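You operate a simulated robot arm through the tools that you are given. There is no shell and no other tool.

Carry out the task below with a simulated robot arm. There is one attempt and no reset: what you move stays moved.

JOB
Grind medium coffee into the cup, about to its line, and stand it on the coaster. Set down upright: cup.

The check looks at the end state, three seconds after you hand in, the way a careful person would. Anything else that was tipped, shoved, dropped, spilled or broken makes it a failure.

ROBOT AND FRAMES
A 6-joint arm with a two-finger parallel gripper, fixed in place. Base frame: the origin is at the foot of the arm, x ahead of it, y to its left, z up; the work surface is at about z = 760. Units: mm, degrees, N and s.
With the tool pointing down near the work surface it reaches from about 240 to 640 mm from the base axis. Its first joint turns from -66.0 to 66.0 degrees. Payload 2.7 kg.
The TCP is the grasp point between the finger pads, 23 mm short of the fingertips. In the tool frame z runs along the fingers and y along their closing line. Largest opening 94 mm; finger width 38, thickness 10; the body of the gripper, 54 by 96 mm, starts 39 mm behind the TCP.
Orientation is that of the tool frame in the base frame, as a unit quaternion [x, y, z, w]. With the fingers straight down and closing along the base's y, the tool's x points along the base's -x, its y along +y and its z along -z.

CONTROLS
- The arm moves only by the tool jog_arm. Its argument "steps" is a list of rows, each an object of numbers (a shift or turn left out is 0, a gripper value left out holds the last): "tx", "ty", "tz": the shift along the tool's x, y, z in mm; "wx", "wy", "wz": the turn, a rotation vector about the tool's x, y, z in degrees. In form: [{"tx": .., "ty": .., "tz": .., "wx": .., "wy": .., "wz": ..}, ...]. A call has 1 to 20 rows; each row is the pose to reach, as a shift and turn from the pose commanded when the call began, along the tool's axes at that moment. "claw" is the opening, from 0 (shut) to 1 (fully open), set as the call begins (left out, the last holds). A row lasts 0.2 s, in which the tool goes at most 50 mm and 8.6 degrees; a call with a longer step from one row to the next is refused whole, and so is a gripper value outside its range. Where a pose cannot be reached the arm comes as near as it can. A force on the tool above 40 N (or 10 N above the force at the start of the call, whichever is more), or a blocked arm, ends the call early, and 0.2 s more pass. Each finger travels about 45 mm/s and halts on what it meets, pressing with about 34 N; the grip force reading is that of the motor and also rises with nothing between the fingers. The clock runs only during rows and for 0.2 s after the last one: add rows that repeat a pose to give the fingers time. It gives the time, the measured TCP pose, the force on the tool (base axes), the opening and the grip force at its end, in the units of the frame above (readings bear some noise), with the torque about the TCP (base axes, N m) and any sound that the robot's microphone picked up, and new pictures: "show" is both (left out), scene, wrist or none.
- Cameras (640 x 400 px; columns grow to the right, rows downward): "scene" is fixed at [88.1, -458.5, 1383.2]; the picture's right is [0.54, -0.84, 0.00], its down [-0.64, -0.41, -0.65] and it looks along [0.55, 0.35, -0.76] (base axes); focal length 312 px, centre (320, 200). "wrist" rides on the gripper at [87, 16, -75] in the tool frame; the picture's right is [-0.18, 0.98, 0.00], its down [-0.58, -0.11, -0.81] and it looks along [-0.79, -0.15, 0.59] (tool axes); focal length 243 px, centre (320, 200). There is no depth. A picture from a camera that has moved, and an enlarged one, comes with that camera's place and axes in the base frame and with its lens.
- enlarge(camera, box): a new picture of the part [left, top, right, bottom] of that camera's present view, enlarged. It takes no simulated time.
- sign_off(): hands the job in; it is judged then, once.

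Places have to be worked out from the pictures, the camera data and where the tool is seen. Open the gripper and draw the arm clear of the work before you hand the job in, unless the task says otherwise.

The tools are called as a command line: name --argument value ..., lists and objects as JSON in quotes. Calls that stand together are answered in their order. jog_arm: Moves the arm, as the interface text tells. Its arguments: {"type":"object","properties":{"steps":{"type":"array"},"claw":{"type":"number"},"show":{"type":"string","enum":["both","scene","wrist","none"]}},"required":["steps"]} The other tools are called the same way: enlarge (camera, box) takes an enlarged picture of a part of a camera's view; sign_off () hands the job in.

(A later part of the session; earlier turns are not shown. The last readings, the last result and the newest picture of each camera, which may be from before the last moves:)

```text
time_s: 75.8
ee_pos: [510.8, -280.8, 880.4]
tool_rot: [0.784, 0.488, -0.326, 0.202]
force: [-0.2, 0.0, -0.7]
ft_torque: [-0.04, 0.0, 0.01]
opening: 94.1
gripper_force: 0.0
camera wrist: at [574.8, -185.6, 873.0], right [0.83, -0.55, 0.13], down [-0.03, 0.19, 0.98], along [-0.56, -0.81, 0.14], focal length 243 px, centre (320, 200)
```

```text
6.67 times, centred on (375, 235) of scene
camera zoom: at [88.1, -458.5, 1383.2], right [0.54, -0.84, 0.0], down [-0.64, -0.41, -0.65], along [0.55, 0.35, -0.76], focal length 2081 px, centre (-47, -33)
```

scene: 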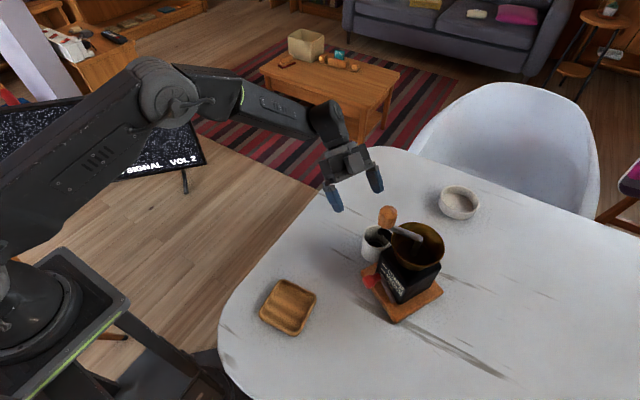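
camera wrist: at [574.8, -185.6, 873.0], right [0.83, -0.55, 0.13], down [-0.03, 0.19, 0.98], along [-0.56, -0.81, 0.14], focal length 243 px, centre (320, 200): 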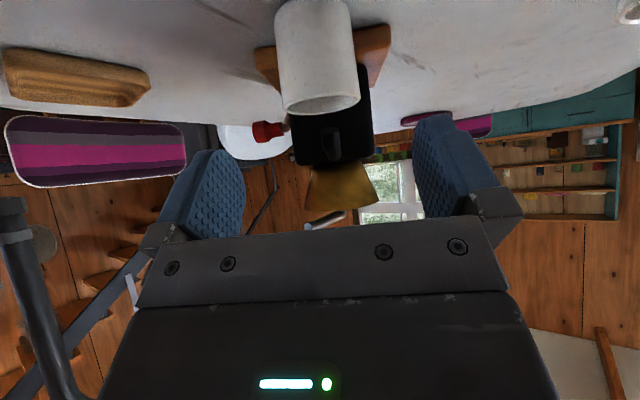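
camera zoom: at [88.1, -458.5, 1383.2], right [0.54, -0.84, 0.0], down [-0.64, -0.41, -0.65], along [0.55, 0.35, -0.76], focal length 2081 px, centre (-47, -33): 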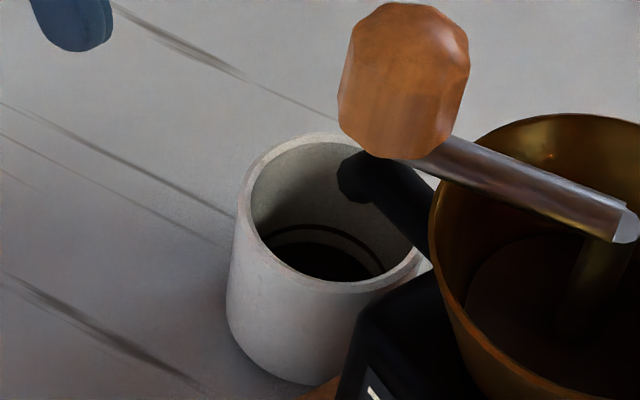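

The cup is upright under the nozzle. Now I'll crank by pushing the knob with closed fingers, with no clamping and hence only a light tangential force. First I'll lift, rotate the heading back to −46° and hover behind the knob (circle angle about 140°).

jog_arm --steps '[{"tx": -26.5, "tz": -26.5, "wx": -4.73, "wy": 1.44, "wz": -6.16}, {"tx": -53, "tz": -53, "wx": -9.47, "wy": 2.89, "wz": -12.3}, {"tx": -79.5, "tz": -79.5, "wx": -14.2, "wy": 4.33, "wz": -18.5}, {"tx": -106, "tz": -106, "wx": -18.9, "wy": 5.78, "wz": -24.6}, {"tx": -131.7, "ty": -11.7, "tz": -84.4, "wx": -23.7, "wy": 7.22, "wz": -30.8}, {"tx": -157.4, "ty": -23.4, "tz": -62.9, "wx": -28.4, "wy": 8.67, "wz": -36.9}, {"tx": -183.2, "ty": -35, "tz": -41.3, "wx": -33.1, "wy": 10.1, "wz": -43.1}, {"tx": -208.9, "ty": -46.7, "tz": -19.8, "wx": -37.9, "wy": 11.6, "wz": -49.2}, {"tx": -234.6, "ty": -58.4, "tz": 1.8, "wx": -42.6, "wy": 13.0, "wz": -55.4}, {"tx": -234.6, "ty": -58.4, "tz": 1.8, "wx": -42.6, "wy": 13.0, "wz": -55.4}, {"tx": -234.6, "ty": -58.4, "tz": 1.8, "wx": -42.6, "wy": 13.0, "wz": -55.4}]' --claw 0.0 --show "both"

```text
time_s: 78.2
ee_pos: [381.0, -402.9, 1044.7]
tool_rot: [0.38, 0.888, -0.103, 0.238]
force: [0.0, 0.9, 0.6]
ft_torque: [0.05, 0.02, -0.02]
opening: 0.0
gripper_force: 34.2
camera wrist: at [314.7, -309.3, 1067.1], right [0.82, 0.56, 0.09], down [-0.01, -0.15, 0.99], along [0.57, -0.81, -0.11], focal length 243 px, centre (320, 200)
```

scene: 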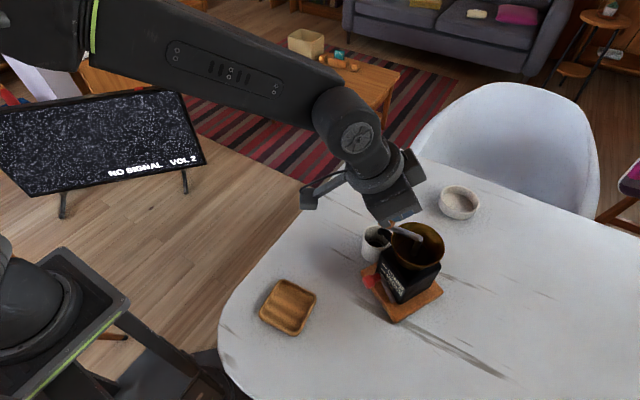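
wrist: 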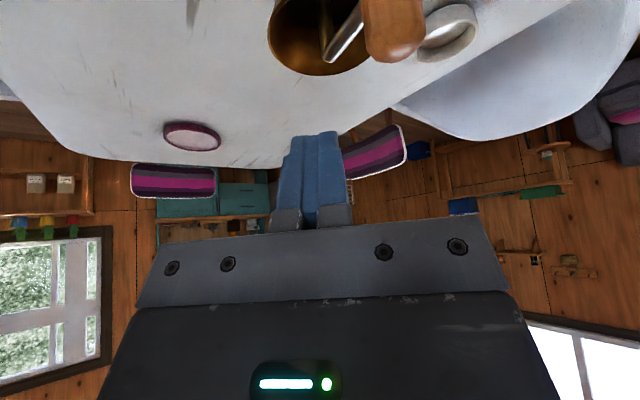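

The closed fingers hover behind the knob. I'll lower to z≈969 so the tips (about 945) stay above the crank arm.

jog_arm --steps '[{"tx": 11.7, "ty": 0.2, "tz": 22.5}, {"tx": 23.3, "ty": 0.5, "tz": 45}, {"tx": 35, "ty": 0.7, "tz": 67.4}, {"tx": 35, "ty": 0.7, "tz": 67.4}]' --show "both"

enlarge --camera "wrist" --box '[220, 40, 460, 220]'

enlarge --camera "scene" --box '[340, 190, 460, 310]'

```text
time_s: 79.2
ee_pos: [387.2, -404.4, 969.9]
tool_rot: [0.38, 0.888, -0.102, 0.239]
force: [-0.2, 0.5, 0.0]
ft_torque: [-0.02, -0.02, 0.02]
opening: 0.0
gripper_force: 34.3
camera wrist: at [320.9, -312.1, 990.7], right [0.82, 0.56, 0.09], down [-0.01, -0.15, 0.99], along [0.57, -0.81, -0.11], focal length 243 px, centre (320, 200)
```

scene: 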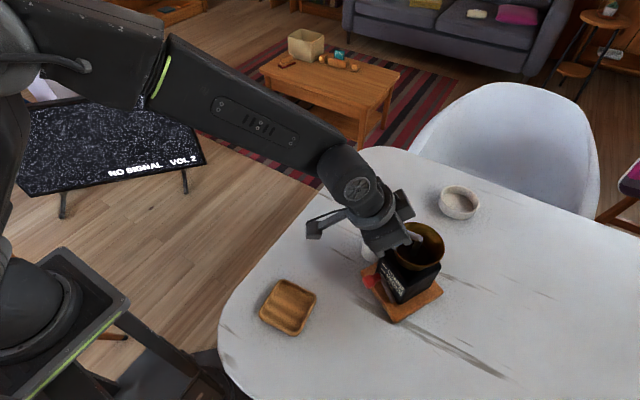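
wrist: 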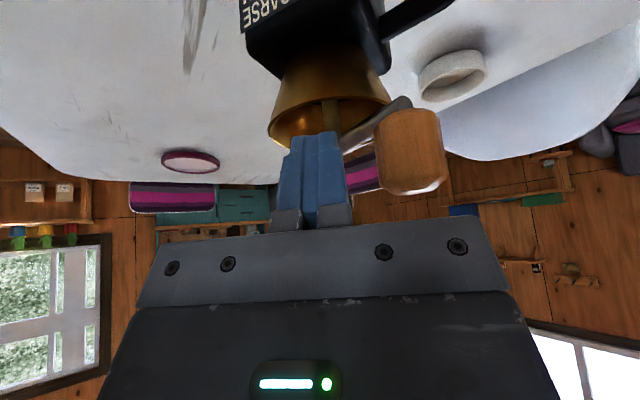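

```text
2.22 times, centred on (340, 130) of wrist
camera zoom: at [320.9, -312.1, 990.7], right [0.82, 0.56, 0.09], down [-0.01, -0.15, 0.99], along [0.57, -0.81, -0.11], focal length 539 px, centre (276, 356)
```

zoom: 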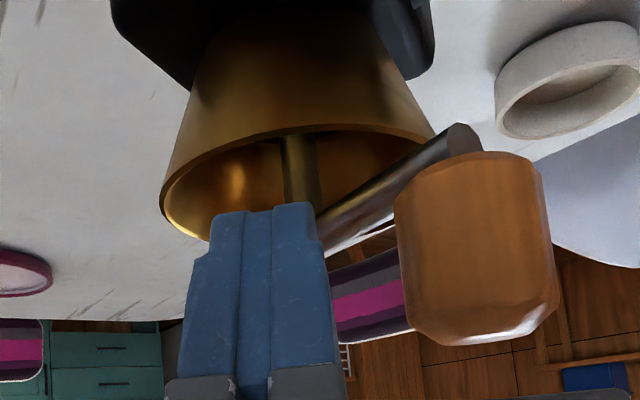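

```text
3.33 times, centred on (400, 250) of scene
camera zoom: at [88.1, -458.5, 1383.2], right [0.54, -0.84, 0.0], down [-0.64, -0.41, -0.65], along [0.55, 0.35, -0.76], focal length 1040 px, centre (53, 33)
```

zoom: 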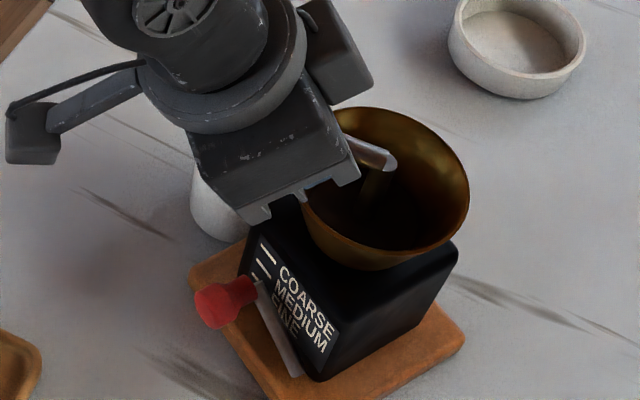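

The closed fingers are behind the knob at the correct height. I'll push along the crank circle clockwise for 48°, making contact roughly halfway, and check the force and whether the grinder stays put.

jog_arm --steps '[{"tx": 0.17, "ty": 6.28, "tz": -0.08}, {"tx": -0.22, "ty": 12.55, "tz": 0.16}, {"tx": -1.19, "ty": 18.73, "tz": 0.74}, {"tx": -2.69, "ty": 24.75, "tz": 1.63}, {"tx": -4.75, "ty": 30.57, "tz": 2.83}, {"tx": -7.32, "ty": 36.11, "tz": 4.34}, {"tx": -10.38, "ty": 41.31, "tz": 6.13}, {"tx": -13.89, "ty": 46.1, "tz": 8.18}]' --show "both"

enlarge --camera "scene" --box '[340, 190, 460, 310]'

```text
time_s: 81.0
ee_pos: [431.1, -383.5, 968.4]
tool_rot: [0.379, 0.888, -0.102, 0.239]
force: [-3.3, -5.0, 2.0]
ft_torque: [0.05, -0.1, -0.11]
opening: 0.0
gripper_force: 34.2
camera wrist: at [364.9, -291.7, 989.4], right [0.82, 0.56, 0.09], down [-0.01, -0.15, 0.99], along [0.57, -0.81, -0.11], focal length 243 px, centre (320, 200)
```

scene: 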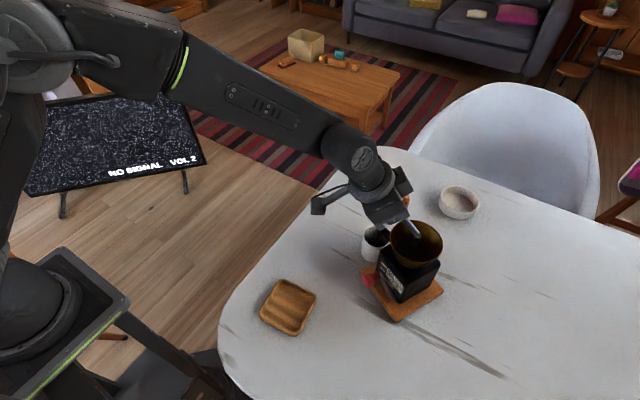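
wrist: 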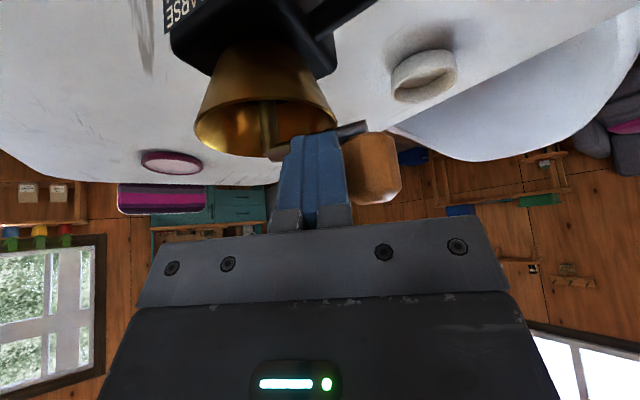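

```text
3.33 times, centred on (400, 250) of scene
camera zoom: at [87.9, -458.6, 1383.2], right [0.54, -0.84, 0.0], down [-0.64, -0.41, -0.65], along [0.55, 0.35, -0.76], focal length 1040 px, centre (53, 33)
```

zoom: 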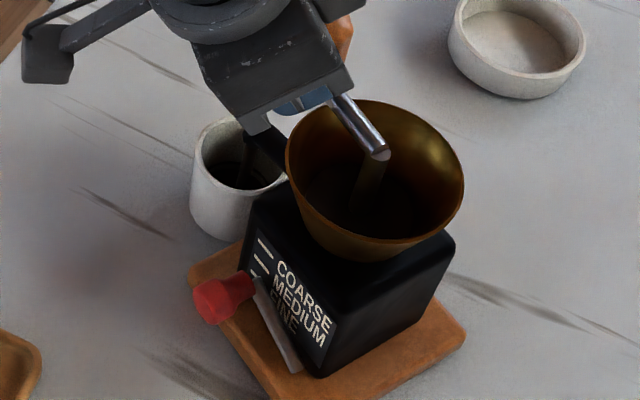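

The contact normal is poorly aligned here, and the grinder seems to lean slightly from the push at this height. I'll stop pushing, back off 10 mm along the path at once, and look.

jog_arm --steps '[{"ty": -6, "tx": 1}, {"ty": -12, "tx": 2}, {"ty": -12, "tx": 2}]' --show "scene"

enlarge --camera "scene" --box '[340, 190, 460, 310]'

enlarge --camera "scene" --box '[345, 205, 405, 265]'

```text
time_s: 81.8
ee_pos: [421.0, -391.1, 967.6]
tool_rot: [0.38, 0.888, -0.103, 0.238]
force: [0.0, 0.3, -0.8]
ft_torque: [0.01, 0.03, 0.0]
opening: 0.0
gripper_force: 33.6
```

scene: 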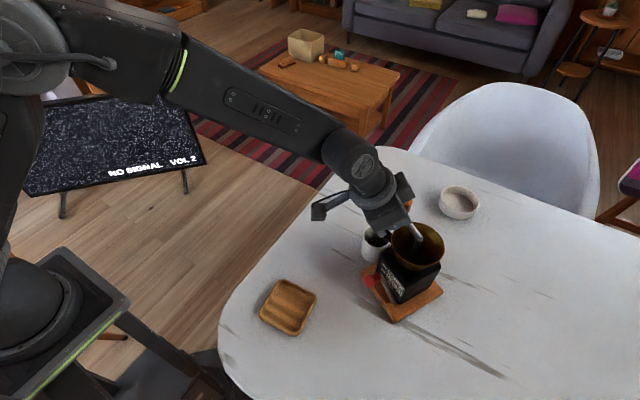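

```text
3.33 times, centred on (400, 250) of scene
camera zoom: at [88.1, -458.5, 1383.2], right [0.54, -0.84, 0.0], down [-0.64, -0.41, -0.65], along [0.55, 0.35, -0.76], focal length 1040 px, centre (53, 33)
```

zoom: 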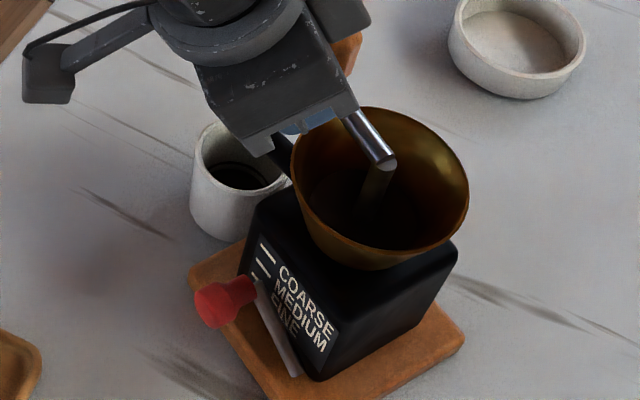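

```text
6.67 times, centred on (375, 235) of scene
camera zoom: at [88.1, -458.5, 1383.2], right [0.54, -0.84, 0.0], down [-0.64, -0.41, -0.65], along [0.55, 0.35, -0.76], focal length 2081 px, centre (-47, -33)
```

zoom: 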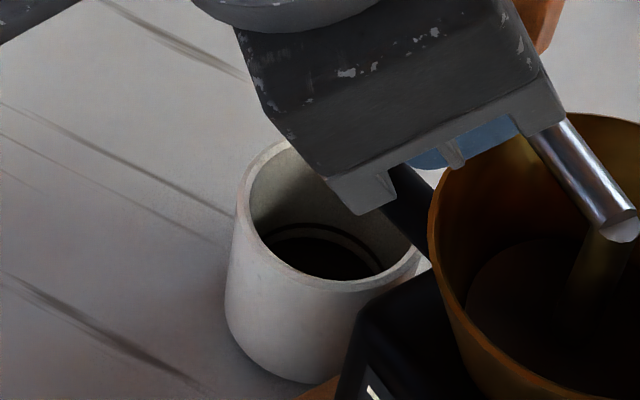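

The grinder settled back upright once I backed off. That push had become radial and jammed. The better method is to loosely cage the knob between the fingers (opening about 32 mm against 29 mm) and rotate the tool along with the crank, so the push stays tangential. I'll rise, open the fingers and locate the knob.

jog_arm --steps '[{"tx": -10, "ty": -2, "tz": -17.3}, {"tx": -21, "ty": -4, "tz": -36.5}, {"tx": -32.7, "ty": -6, "tz": -56.3}, {"tx": -32.7, "ty": -6, "tz": -56.3}]' --claw 0.7 --show "both"

enlarge --camera "scene" --box '[370, 190, 460, 280]'

enlarge --camera "wrist" --box '[240, 0, 440, 120]'

```text
time_s: 82.8
ee_pos: [417.0, -394.8, 1031.8]
tool_rot: [0.38, 0.888, -0.102, 0.239]
force: [-0.1, 0.2, -0.2]
ft_torque: [-0.04, -0.03, 0.04]
opening: 65.7
gripper_force: 0.1
camera wrist: at [351.4, -302.2, 1052.4], right [0.82, 0.56, 0.09], down [-0.01, -0.15, 0.99], along [0.57, -0.81, -0.11], focal length 243 px, centre (320, 200)
```

scene: 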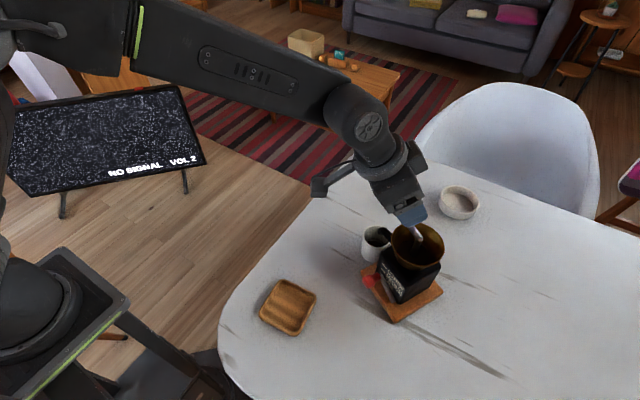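
wrist: 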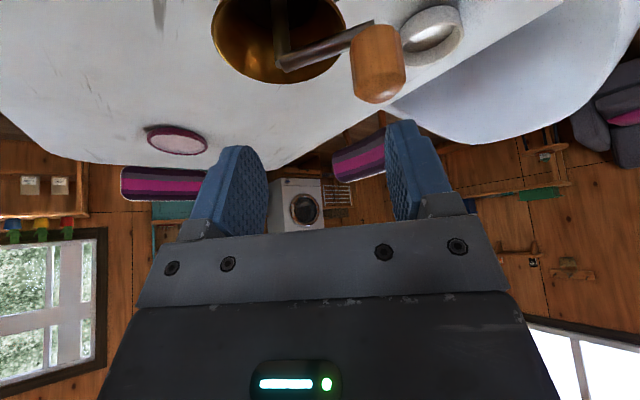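

```text
4.44 times, centred on (415, 235) of scene
camera zoom: at [88.1, -458.5, 1383.2], right [0.54, -0.84, 0.0], down [-0.64, -0.41, -0.65], along [0.55, 0.35, -0.76], focal length 1387 px, centre (-102, 44)
```

zoom: 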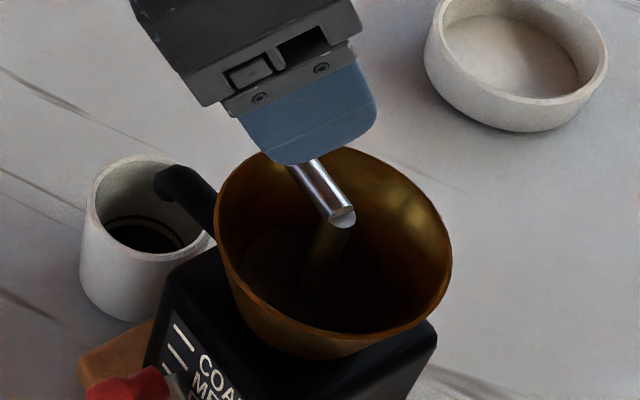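

```text
3.20 times, centred on (340, 60) of wrist
camera zoom: at [351.4, -302.2, 1052.4], right [0.82, 0.56, 0.09], down [-0.01, -0.15, 0.99], along [0.57, -0.81, -0.11], focal length 776 px, centre (256, 648)
```

zoom: 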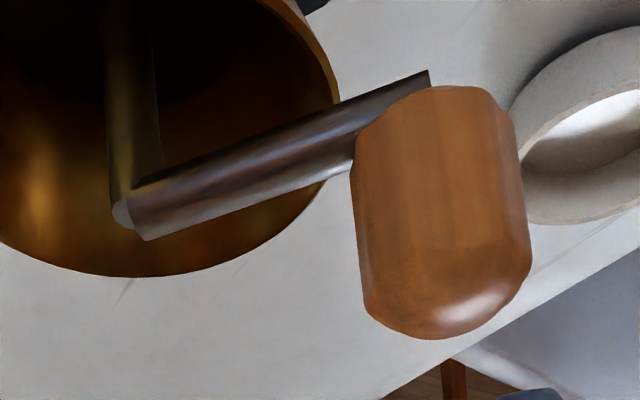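

I can now see the arm at angle about 55°, the knob at about (466,-391.5) and the shaft near (430.5,-443). I'll rotate the tool to heading +20° while moving above the knob.

jog_arm --steps '[{"tx": -3.3, "ty": 4.7, "tz": 2.2, "wx": -4.14, "wz": -7.18}, {"tx": -6.6, "ty": 9.4, "tz": 4.4, "wx": -8.29, "wz": -14.35}, {"tx": -9.9, "ty": 14.1, "tz": 6.6, "wx": -12.4, "wz": -21.5}, {"tx": -13.2, "ty": 18.9, "tz": 8.8, "wx": -16.6, "wz": -28.7}, {"tx": -16.4, "ty": 23.6, "tz": 10.9, "wx": -20.7, "wz": -35.9}, {"tx": -19.7, "ty": 28.3, "tz": 13.1, "wx": -24.9, "wz": -43.1}, {"tx": -23, "ty": 33, "tz": 15.3, "wx": -29, "wz": -50.2}, {"tx": -26.3, "ty": 37.7, "tz": 17.5, "wx": -33.15, "wz": -57.4}, {"tx": -26.3, "ty": 37.7, "tz": 17.5, "wx": -33.15, "wz": -57.4}]' --show "both"

enlarge --camera "wrist" --box '[220, 0, 420, 120]'

```text
time_s: 84.8
ee_pos: [466.1, -391.9, 1031.8]
tool_rot: [-0.169, 0.951, 0.044, 0.254]
force: [0.5, 0.1, -0.2]
ft_torque: [0.03, 0.02, 0.02]
opening: 65.8
gripper_force: 0.1
camera wrist: at [354.7, -414.4, 1053.0], right [-0.19, 0.98, 0.09], down [0.13, -0.07, 0.99], along [0.97, 0.2, -0.12], focal length 243 px, centre (320, 200)
```

scene: 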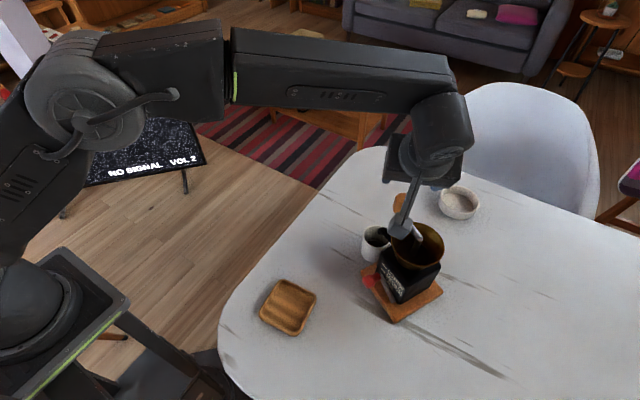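
wrist: 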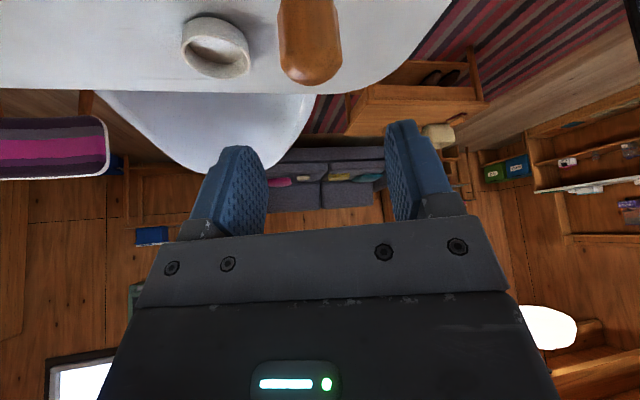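

```text
3.20 times, centred on (320, 60) of wrist
camera zoom: at [354.7, -414.4, 1053.0], right [-0.19, 0.98, 0.09], down [0.13, -0.07, 0.99], along [0.97, 0.2, -0.12], focal length 776 px, centre (320, 648)
```

zoom: 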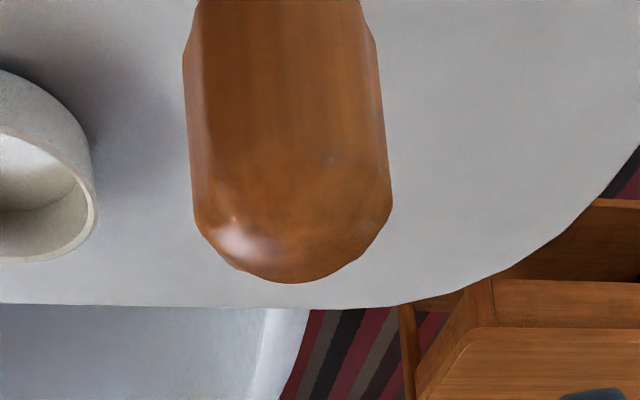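

The knob is centred within 2 mm below. I'll descend around it to z≈970 and close to a loose cage of 32 mm.

jog_arm --steps '[{"tx": 10.3, "ty": 0.5, "tz": 17.9}, {"tx": 20.7, "ty": 1, "tz": 35.8}, {"tx": 31, "ty": 1.5, "tz": 53.7}, {"tx": 31, "ty": 1.5, "tz": 53.7}]' --show "none"

jog_arm --steps '[{"tx": 0}, {"tx": 0}, {"tx": 0}]' --claw 0.345 --show "both"

enlarge --camera "wrist" --box '[220, 60, 420, 240]'

```text
time_s: 85.8
ee_pos: [462.8, -387.3, 967.2]
tool_rot: [-0.168, 0.951, 0.044, 0.255]
force: [0.3, 0.1, 1.2]
ft_torque: [0.0, 0.01, 0.0]
opening: 65.8
gripper_force: 0.0
```

```text
time_s: 86.6
ee_pos: [464.1, -386.2, 968.4]
tool_rot: [-0.168, 0.951, 0.045, 0.255]
force: [-0.7, -2.2, 0.4]
ft_torque: [-0.01, -0.01, -0.02]
opening: 33.1
gripper_force: 0.7
camera wrist: at [353.1, -410.4, 989.6], right [-0.19, 0.98, 0.09], down [0.13, -0.07, 0.99], along [0.97, 0.2, -0.12], focal length 243 px, centre (320, 200)
```

scene: 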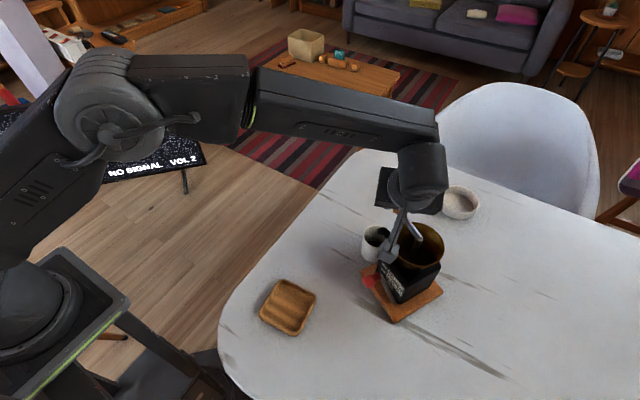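
wrist: 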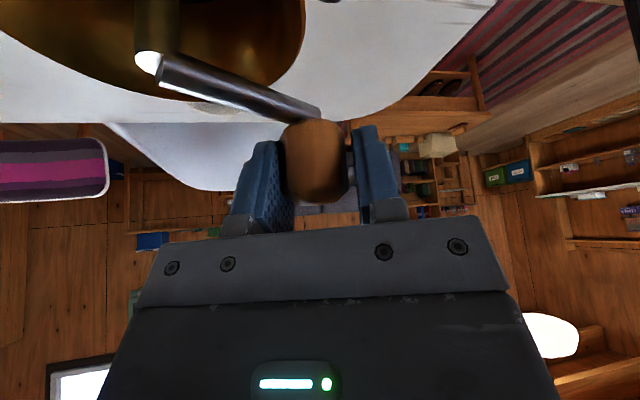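

```text
2.22 times, centred on (320, 150) of wrist
camera zoom: at [353.1, -410.4, 989.6], right [-0.19, 0.98, 0.09], down [0.13, -0.07, 0.99], along [0.97, 0.2, -0.12], focal length 539 px, centre (320, 311)
```

zoom: 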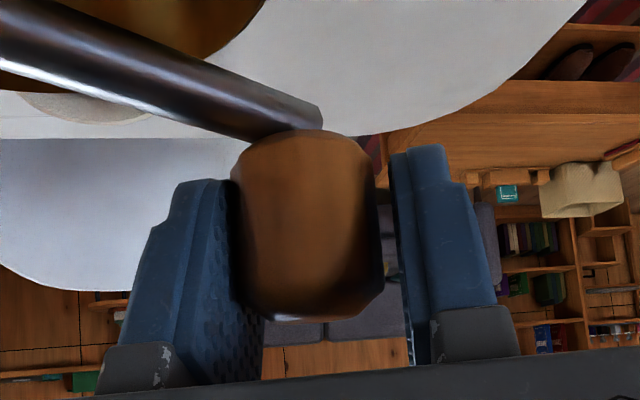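

The knob is loosely caged (33 mm). I'll now sweep about 42° clockwise with the tool heading following, then check forces, grinder position and cup.

jog_arm --steps '[{"tx": -3.69, "ty": -6.75, "tz": 2.13, "wx": 2.28, "wz": 3.94}, {"tx": -6.56, "ty": -14.02, "tz": 3.79, "wx": 4.55, "wz": 7.88}, {"tx": -8.57, "ty": -21.45, "tz": 4.95, "wx": 6.83, "wz": 11.8}, {"tx": -9.82, "ty": -29.2, "tz": 5.67, "wx": 9.1, "wz": 15.8}, {"tx": -10.56, "ty": -36.85, "tz": 6.1, "wx": 11.4, "wz": 19.7}, {"tx": -10.63, "ty": -44.54, "tz": 6.14, "wx": 13.65, "wz": 23.6}]' --show "both"

enlarge --camera "scene" --box '[340, 190, 460, 310]'

```text
time_s: 88.0
ee_pos: [491.5, -428.3, 967.8]
tool_rot: [0.061, 0.964, -0.018, 0.258]
force: [0.8, 1.2, 0.1]
ft_torque: [0.05, -0.04, -0.04]
opening: 33.7
gripper_force: 1.0
camera wrist: at [382.1, -396.8, 990.6], right [0.28, 0.95, 0.09], down [0.08, -0.12, 0.99], along [0.95, -0.27, -0.11], focal length 243 px, centre (320, 200)
```

scene: 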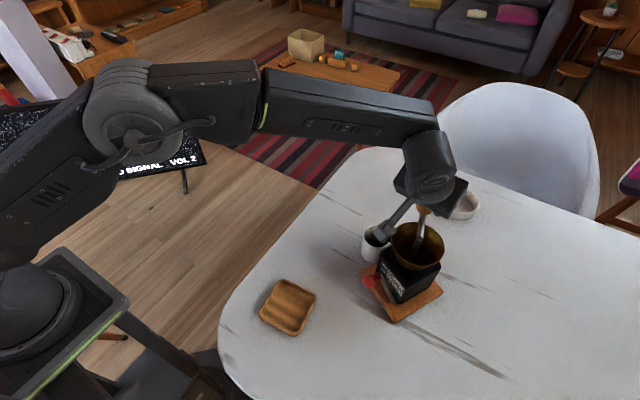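
wrist: 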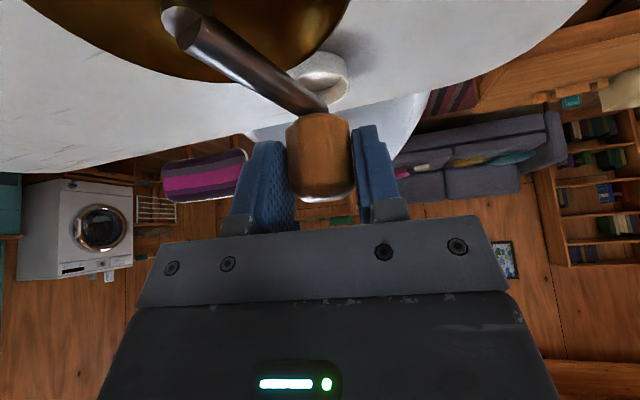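

```text
3.33 times, centred on (400, 250) of scene
camera zoom: at [88.1, -458.5, 1383.2], right [0.54, -0.84, 0.0], down [-0.64, -0.41, -0.65], along [0.55, 0.35, -0.76], focal length 1040 px, centre (53, 33)
```

zoom: 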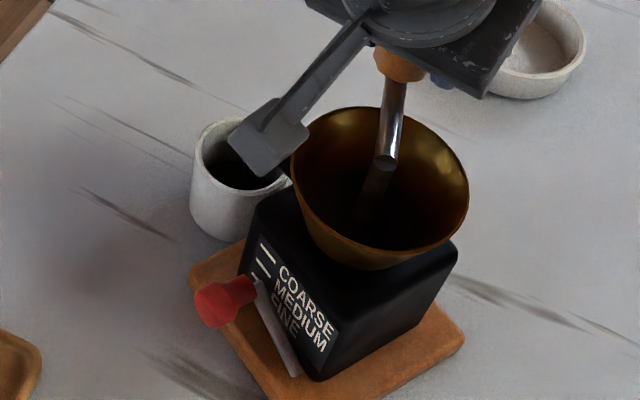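

This works: only about 1.4 N and the grinder is perfectly still. I'll continue around the far side by another 112° in one sweep.

jog_arm --steps '[{"tx": -1.97, "ty": -7.36, "tz": 1.14, "wx": 2.28, "wz": 3.94}, {"tx": -3.19, "ty": -14.9, "tz": 1.84, "wx": 4.55, "wz": 7.88}, {"tx": -3.62, "ty": -22.55, "tz": 2.09, "wx": 6.83, "wz": 11.82}, {"tx": -3.18, "ty": -30.18, "tz": 1.84, "wx": 9.1, "wz": 15.76}, {"tx": -1.94, "ty": -37.73, "tz": 1.12, "wx": 11.38, "wz": 19.7}, {"tx": 0.03, "ty": -44.99, "tz": -0.01, "wx": 13.65, "wz": 23.64}, {"tx": 2.81, "ty": -51.97, "tz": -1.62, "wx": 15.93, "wz": 27.58}, {"tx": 6.25, "ty": -58.54, "tz": -3.61, "wx": 18.2, "wz": 31.52}, {"tx": 10.38, "ty": -64.51, "tz": -5.99, "wx": 20.48, "wz": 35.46}, {"tx": 15.09, "ty": -69.87, "tz": -8.71, "wx": 22.75, "wz": 39.4}, {"tx": 20.33, "ty": -74.5, "tz": -11.74, "wx": 25.03, "wz": 43.34}, {"tx": 26.09, "ty": -78.4, "tz": -15.06, "wx": 27.3, "wz": 47.28}, {"tx": 32.12, "ty": -81.43, "tz": -18.54, "wx": 29.58, "wz": 51.22}, {"tx": 38.51, "ty": -83.61, "tz": -22.23, "wx": 31.85, "wz": 55.16}, {"tx": 45.0, "ty": -84.9, "tz": -25.98, "wx": 34.13, "wz": 59.1}, {"tx": 51.69, "ty": -85.21, "tz": -29.84, "wx": 36.4, "wz": 63.04}]' --show "both"

enlarge --camera "scene" --box '[340, 190, 460, 310]'

enlarge --camera "scene" --box '[345, 205, 405, 265]'

```text
time_s: 91.4
ee_pos: [420.4, -504.9, 969.3]
tool_rot: [0.623, 0.738, -0.168, 0.199]
force: [1.3, 0.1, 1.1]
ft_torque: [0.01, 0.02, -0.04]
opening: 33.2
gripper_force: 0.7
camera wrist: at [417.9, -391.4, 990.5], right [1.0, 0.01, 0.09], down [-0.09, -0.12, 0.99], along [0.02, -0.99, -0.11], focal length 243 px, centre (320, 200)
```

scene: 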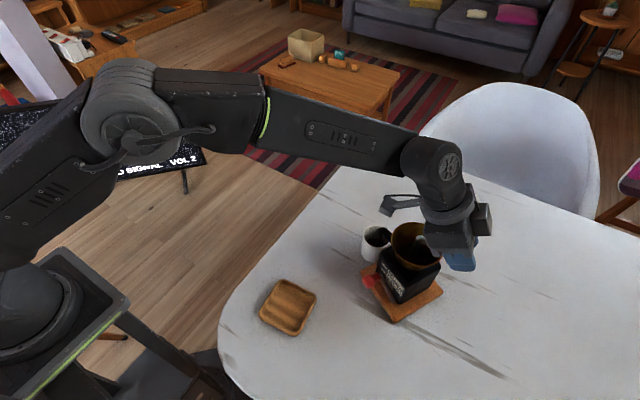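
wrist: 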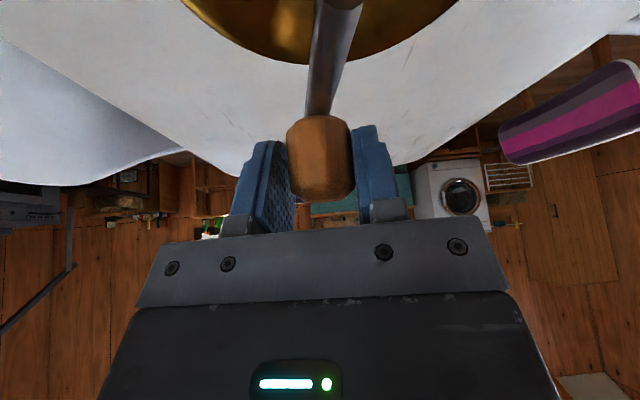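

```text
3.33 times, centred on (400, 250) of scene
camera zoom: at [88.1, -458.6, 1383.2], right [0.54, -0.84, 0.0], down [-0.64, -0.41, -0.65], along [0.55, 0.35, -0.76], focal length 1040 px, centre (53, 33)
```

zoom: 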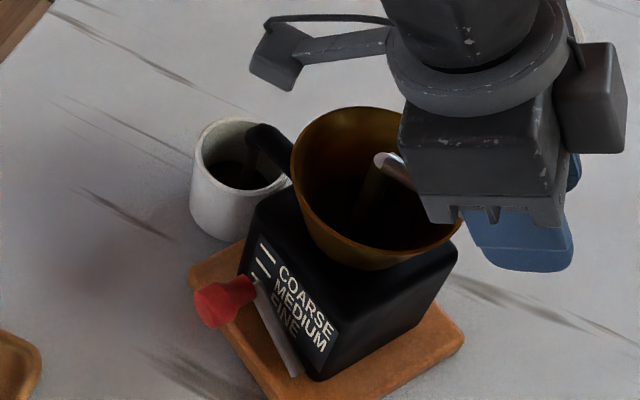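

```text
6.67 times, centred on (375, 235) of scene
camera zoom: at [88.1, -458.6, 1383.2], right [0.54, -0.84, 0.0], down [-0.64, -0.41, -0.65], along [0.55, 0.35, -0.76], focal length 2081 px, centre (-47, -33)
```

zoom: 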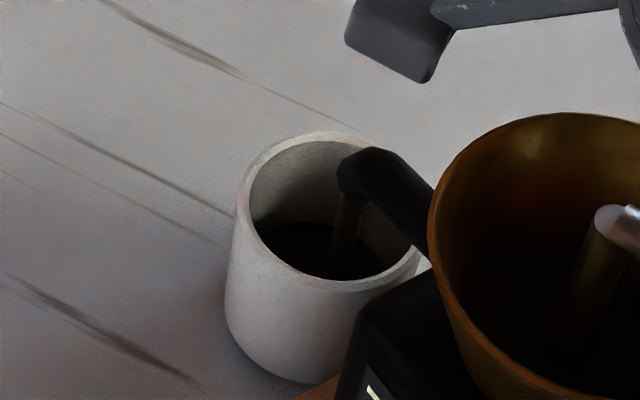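

Grounds are visibly streaming from the nozzle and the level has risen a lot. I'll zoom in on the cup before doing anything more.

enlarge --camera "scene" --box '[360, 224, 390, 254]'

jog_arm --steps '[{"tx": 0}, {"tx": 0}]' --show "scene"

enlarge --camera "scene" --box '[360, 224, 390, 254]'

```text
13.33 times, centred on (375, 239) of scene
camera zoom: at [88.1, -458.6, 1383.2], right [0.54, -0.84, 0.0], down [-0.64, -0.41, -0.65], along [0.55, 0.35, -0.76], focal length 4162 px, centre (-413, -320)
```

zoom: 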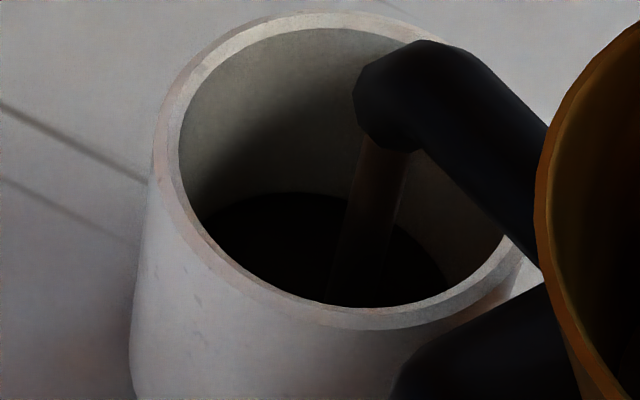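

```text
time_s: 92.0
ee_pos: [421.2, -504.7, 968.1]
tool_rot: [0.621, 0.739, -0.166, 0.199]
force: [0.7, -0.1, 0.7]
ft_torque: [0.01, -0.01, 0.01]
opening: 32.6
gripper_force: 0.2
```

scene: 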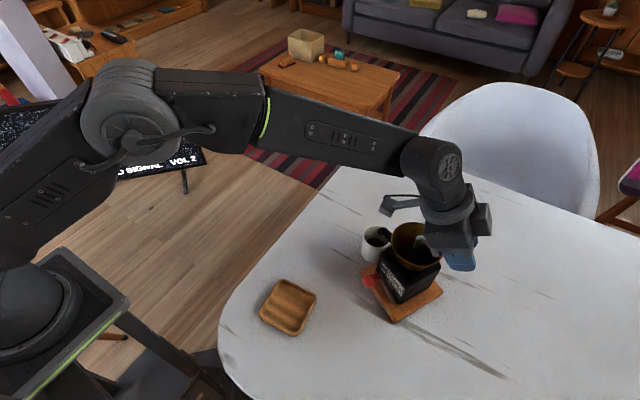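

```text
13.33 times, centred on (375, 239) of scene
camera zoom: at [88.1, -458.5, 1383.2], right [0.54, -0.84, 0.0], down [-0.64, -0.41, -0.65], along [0.55, 0.35, -0.76], focal length 4162 px, centre (-413, -320)
```

zoom: 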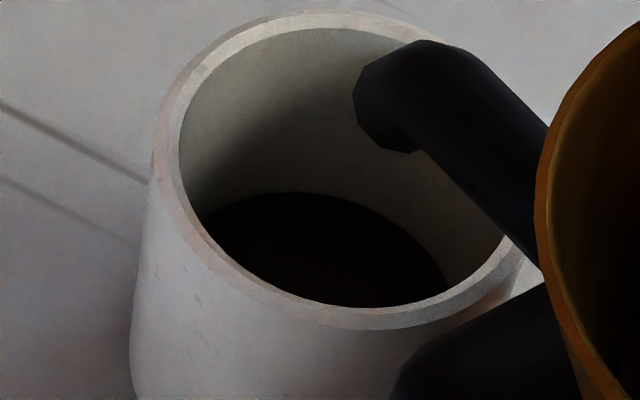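

The stream has stopped. The grounds surface now sits right at the ring: no light gap remains, and the edge is within about 1–2 mm of the ring's position. I'll stop cranking, open the cage and rise straight up.

jog_arm --steps '[{"tx": 0}, {"tx": 0}, {"tx": 0}, {"tx": -8, "tz": -14}, {"tx": -20, "tz": -34.6}, {"tx": -35, "tz": -60.6}, {"tx": -45, "tz": -78}, {"tx": -45, "tz": -78}]' --claw 0.7 --show "both"

enlarge --camera "scene" --box '[340, 190, 460, 310]'

enlarge --camera "scene" --box '[345, 205, 405, 265]'

```text
time_s: 93.8
ee_pos: [420.9, -504.9, 1058.5]
tool_rot: [0.622, 0.739, -0.167, 0.198]
force: [0.3, 0.3, -1.2]
ft_torque: [0.0, 0.02, -0.05]
opening: 66.0
gripper_force: 0.1
camera wrist: at [417.5, -390.9, 1079.6], right [1.0, 0.01, 0.09], down [-0.09, -0.12, 0.99], along [0.02, -0.99, -0.11], focal length 243 px, centre (320, 200)
```

scene: 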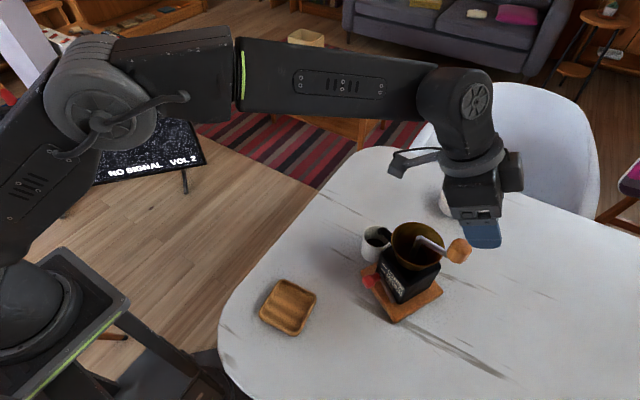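
wrist: 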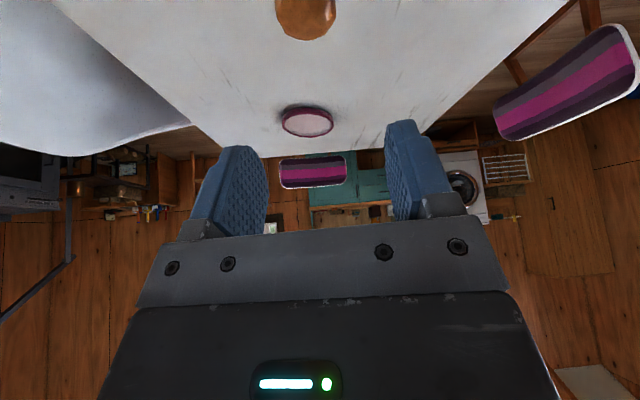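

```text
3.33 times, centred on (400, 250) of scene
camera zoom: at [88.1, -458.5, 1383.2], right [0.54, -0.84, 0.0], down [-0.64, -0.41, -0.65], along [0.55, 0.35, -0.76], focal length 1040 px, centre (53, 33)
```

zoom: 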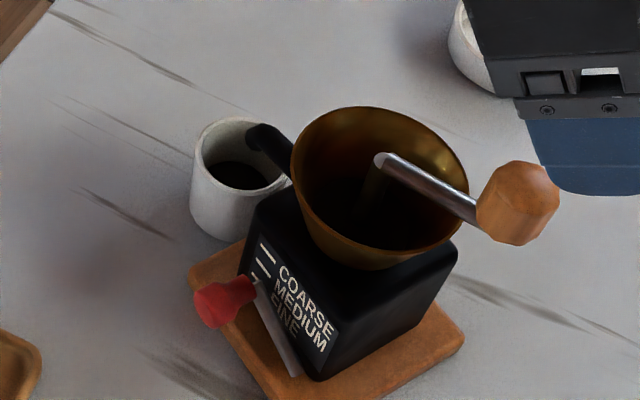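

```text
6.67 times, centred on (375, 235) of scene
camera zoom: at [88.1, -458.5, 1383.2], right [0.54, -0.84, 0.0], down [-0.64, -0.41, -0.65], along [0.55, 0.35, -0.76], focal length 2081 px, centre (-47, -33)
```

zoom: 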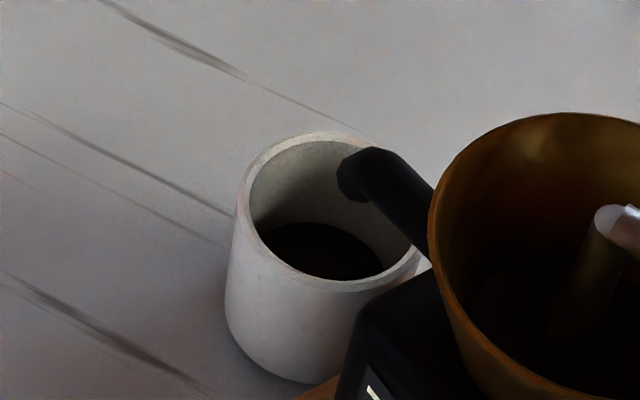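

The grinder is steady in its place, the selector is still on MEDIUM, and the cup is filled about to its line. Now I'll fetch the cup: moving high over to the outer-side approach pose with the gripper fully open.

jog_arm --steps '[{"tx": 34.3, "ty": 20.9, "tz": -10.45, "wx": 3.65, "wy": -2.42, "wz": 4.75}, {"tx": 68.5, "ty": 41.8, "tz": -20.9, "wx": 7.3, "wy": -4.83, "wz": 9.5}, {"tx": 102.8, "ty": 62.7, "tz": -31.4, "wx": 10.95, "wy": -7.25, "wz": 14.25}, {"tx": 137.1, "ty": 83.6, "tz": -41.8, "wx": 14.6, "wy": -9.67, "wz": 19.0}, {"tx": 171.3, "ty": 104.5, "tz": -52.3, "wx": 18.25, "wy": -12.1, "wz": 23.75}, {"tx": 205.6, "ty": 125.4, "tz": -62.7, "wx": 21.9, "wy": -14.5, "wz": 28.5}, {"tx": 227, "ty": 125.4, "tz": -25.5, "wx": 21.9, "wy": -14.5, "wz": 28.5}, {"tx": 248.5, "ty": 125.4, "tz": 11.6, "wx": 21.9, "wy": -14.5, "wz": 28.5}, {"tx": 269.9, "ty": 125.4, "tz": 48.8, "wx": 21.9, "wy": -14.5, "wz": 28.5}, {"tx": 269.9, "ty": 125.4, "tz": 48.8, "wx": 21.9, "wy": -14.5, "wz": 28.5}]' --claw 1.0 --show "both"

```text
time_s: 96.0
ee_pos: [511.6, -277.2, 881.3]
tool_rot: [0.783, 0.49, -0.324, 0.204]
force: [0.1, -1.0, -0.5]
ft_torque: [-0.02, -0.03, 0.01]
opening: 94.0
gripper_force: 0.1
camera wrist: at [574.8, -182.2, 872.3], right [0.83, -0.55, 0.13], down [-0.03, 0.19, 0.98], along [-0.56, -0.81, 0.14], focal length 243 px, centre (320, 200)
```

scene: 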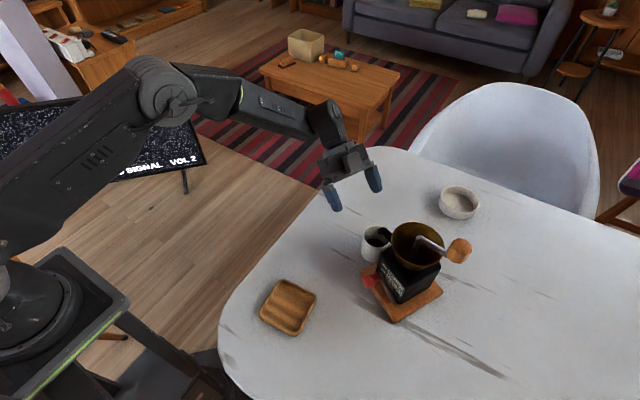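
wrist: 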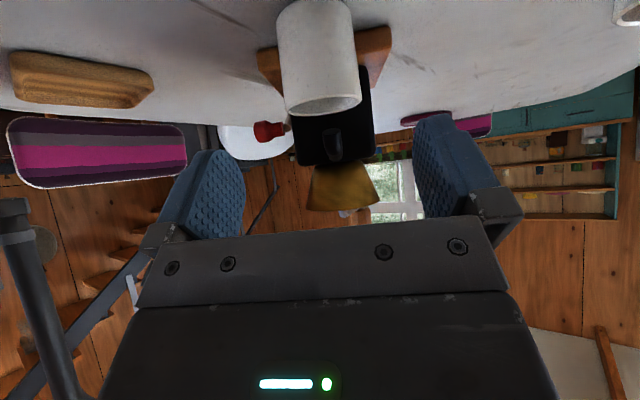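

The approach pose matches the earlier retreat pose. I'll advance along the tool axis around the cup, stopping just short to verify the centring.

jog_arm --steps '[{"ty": -0.7, "tz": 27}, {"ty": -1.4, "tz": 54}, {"ty": -2, "tz": 80}, {"tx": -0.4, "ty": -2.7, "tz": 100}, {"tx": -0.4, "ty": -2.7, "tz": 110}, {"tx": -0.4, "ty": -2.7, "tz": 110}]' --show "both"

enlarge --camera "scene" --box '[340, 190, 420, 270]'

```text
time_s: 97.4
ee_pos: [474.7, -347.7, 802.9]
tool_rot: [0.783, 0.49, -0.325, 0.204]
force: [-0.5, -0.3, 0.4]
ft_torque: [0.01, -0.03, -0.01]
opening: 93.8
gripper_force: 0.1
camera wrist: at [538.4, -251.2, 794.3], right [0.83, -0.55, 0.13], down [-0.03, 0.19, 0.98], along [-0.56, -0.81, 0.14], focal length 243 px, centre (320, 200)
```

scene: 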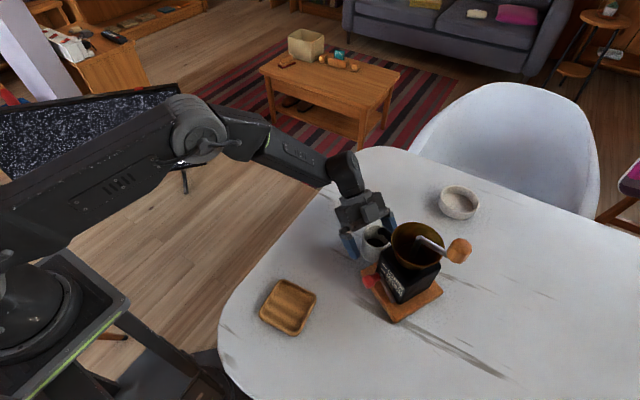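
wrist: 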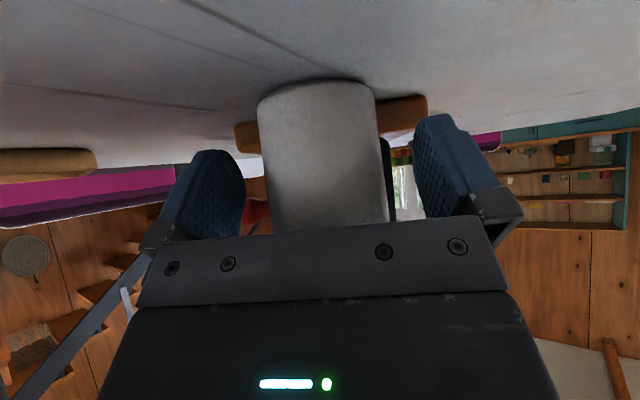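

```text
5.00 times, centred on (380, 230) of scene
camera zoom: at [88.1, -458.5, 1383.2], right [0.54, -0.84, 0.0], down [-0.64, -0.41, -0.65], along [0.55, 0.35, -0.76], focal length 1561 px, centre (20, 50)
```

zoom: 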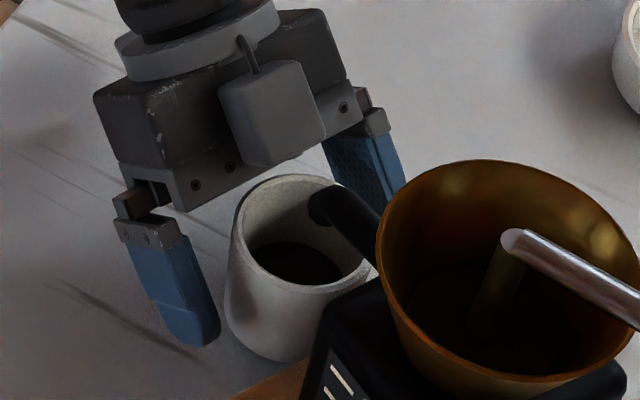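

The cup is centred. I'll raise the grip point 3 mm for coaster-rim clearance, then close on the cup.

jog_arm --steps '[{"tx": -2.1, "tz": -2.1}, {"tx": -2.1, "tz": -2.1}]' --show "none"

jog_arm --steps '[{"tx": 0}, {"tx": 0}, {"tx": 0}, {"tx": 0}, {"tx": 0}]' --claw 0.5 --show "none"

```text
time_s: 98.0
ee_pos: [472.3, -346.4, 805.3]
tool_rot: [0.783, 0.49, -0.325, 0.204]
force: [0.0, 0.6, -0.7]
ft_torque: [-0.03, -0.03, -0.01]
opening: 94.1
gripper_force: 0.0
```

```text
time_s: 99.2
ee_pos: [473.8, -345.2, 805.9]
tool_rot: [0.783, 0.49, -0.325, 0.204]
force: [0.1, 0.8, 1.3]
ft_torque: [0.0, 0.02, 0.02]
opening: 59.6
gripper_force: 34.0
```

The cup is held at 59.6 mm. I'll lift it 6 mm and draw it slowly outward from under the spout.

jog_arm --steps '[{"tx": -2.1, "tz": -2.1}, {"tx": -4.2, "tz": -4.2}, {"tx": 4.3, "tz": -12.7}, {"tx": 15.6, "tz": -24}, {"tx": 26.9, "tz": -35.3}, {"tx": 38.2, "tz": -46.6}, {"tx": 48, "tz": -56.4}, {"tx": 52.3, "tz": -60.8}, {"tx": 52.3, "tz": -60.8}]' --show "both"

enlarge --camera "scene" --box '[330, 180, 430, 280]'

enlarge --camera "scene" --box '[340, 195, 380, 235]'

```text
time_s: 101.2
ee_pos: [508.1, -273.8, 812.8]
tool_rot: [0.783, 0.49, -0.325, 0.204]
force: [0.2, 0.0, -1.4]
ft_torque: [0.01, 0.02, 0.01]
opening: 59.5
gripper_force: 34.1
camera wrist: at [573.0, -177.9, 803.4], right [0.83, -0.55, 0.13], down [-0.03, 0.19, 0.98], along [-0.56, -0.81, 0.14], focal length 243 px, centre (320, 200)
```

scene: 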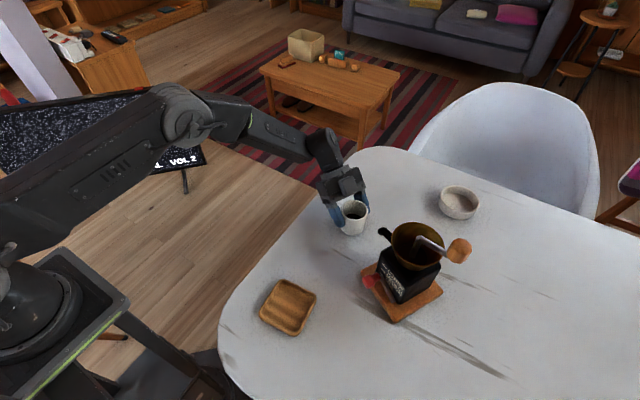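
wrist: 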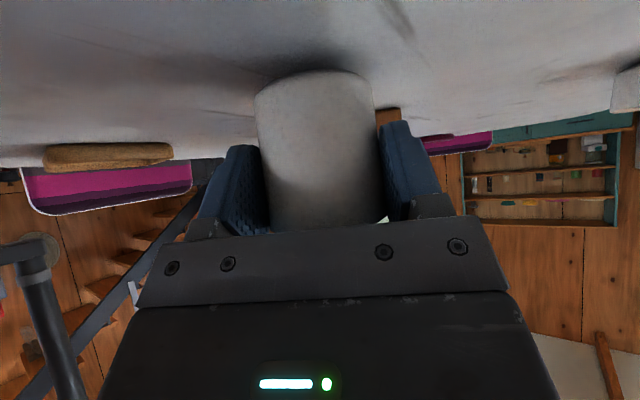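

```text
4.00 times, centred on (380, 230) of scene
camera zoom: at [88.1, -458.5, 1383.2], right [0.54, -0.84, 0.0], down [-0.64, -0.41, -0.65], along [0.55, 0.35, -0.76], focal length 1249 px, centre (80, 80)
```

zoom: 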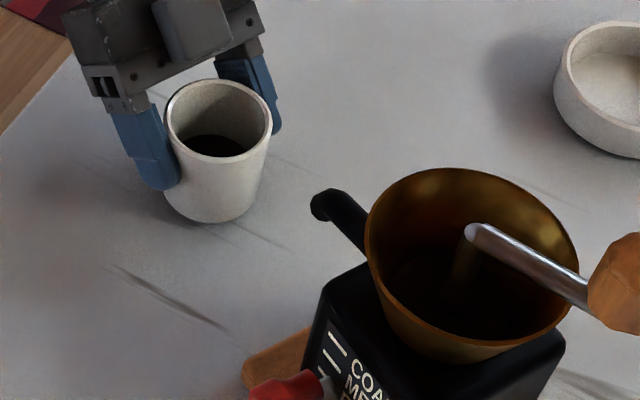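

```text
10.00 times, centred on (360, 215) of scene
camera zoom: at [88.1, -458.5, 1383.2], right [0.54, -0.84, 0.0], down [-0.64, -0.41, -0.65], along [0.55, 0.35, -0.76], focal length 3122 px, centre (-80, 50)
```

zoom: 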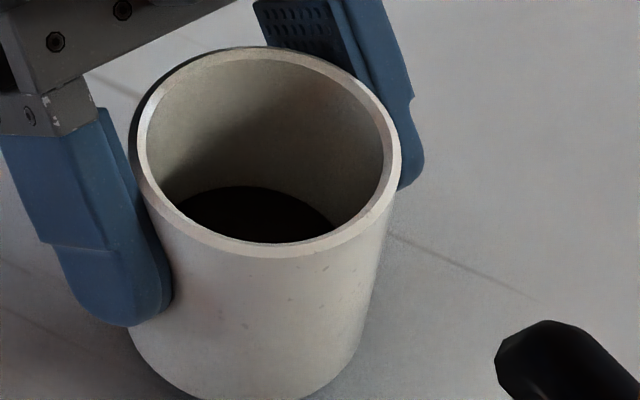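

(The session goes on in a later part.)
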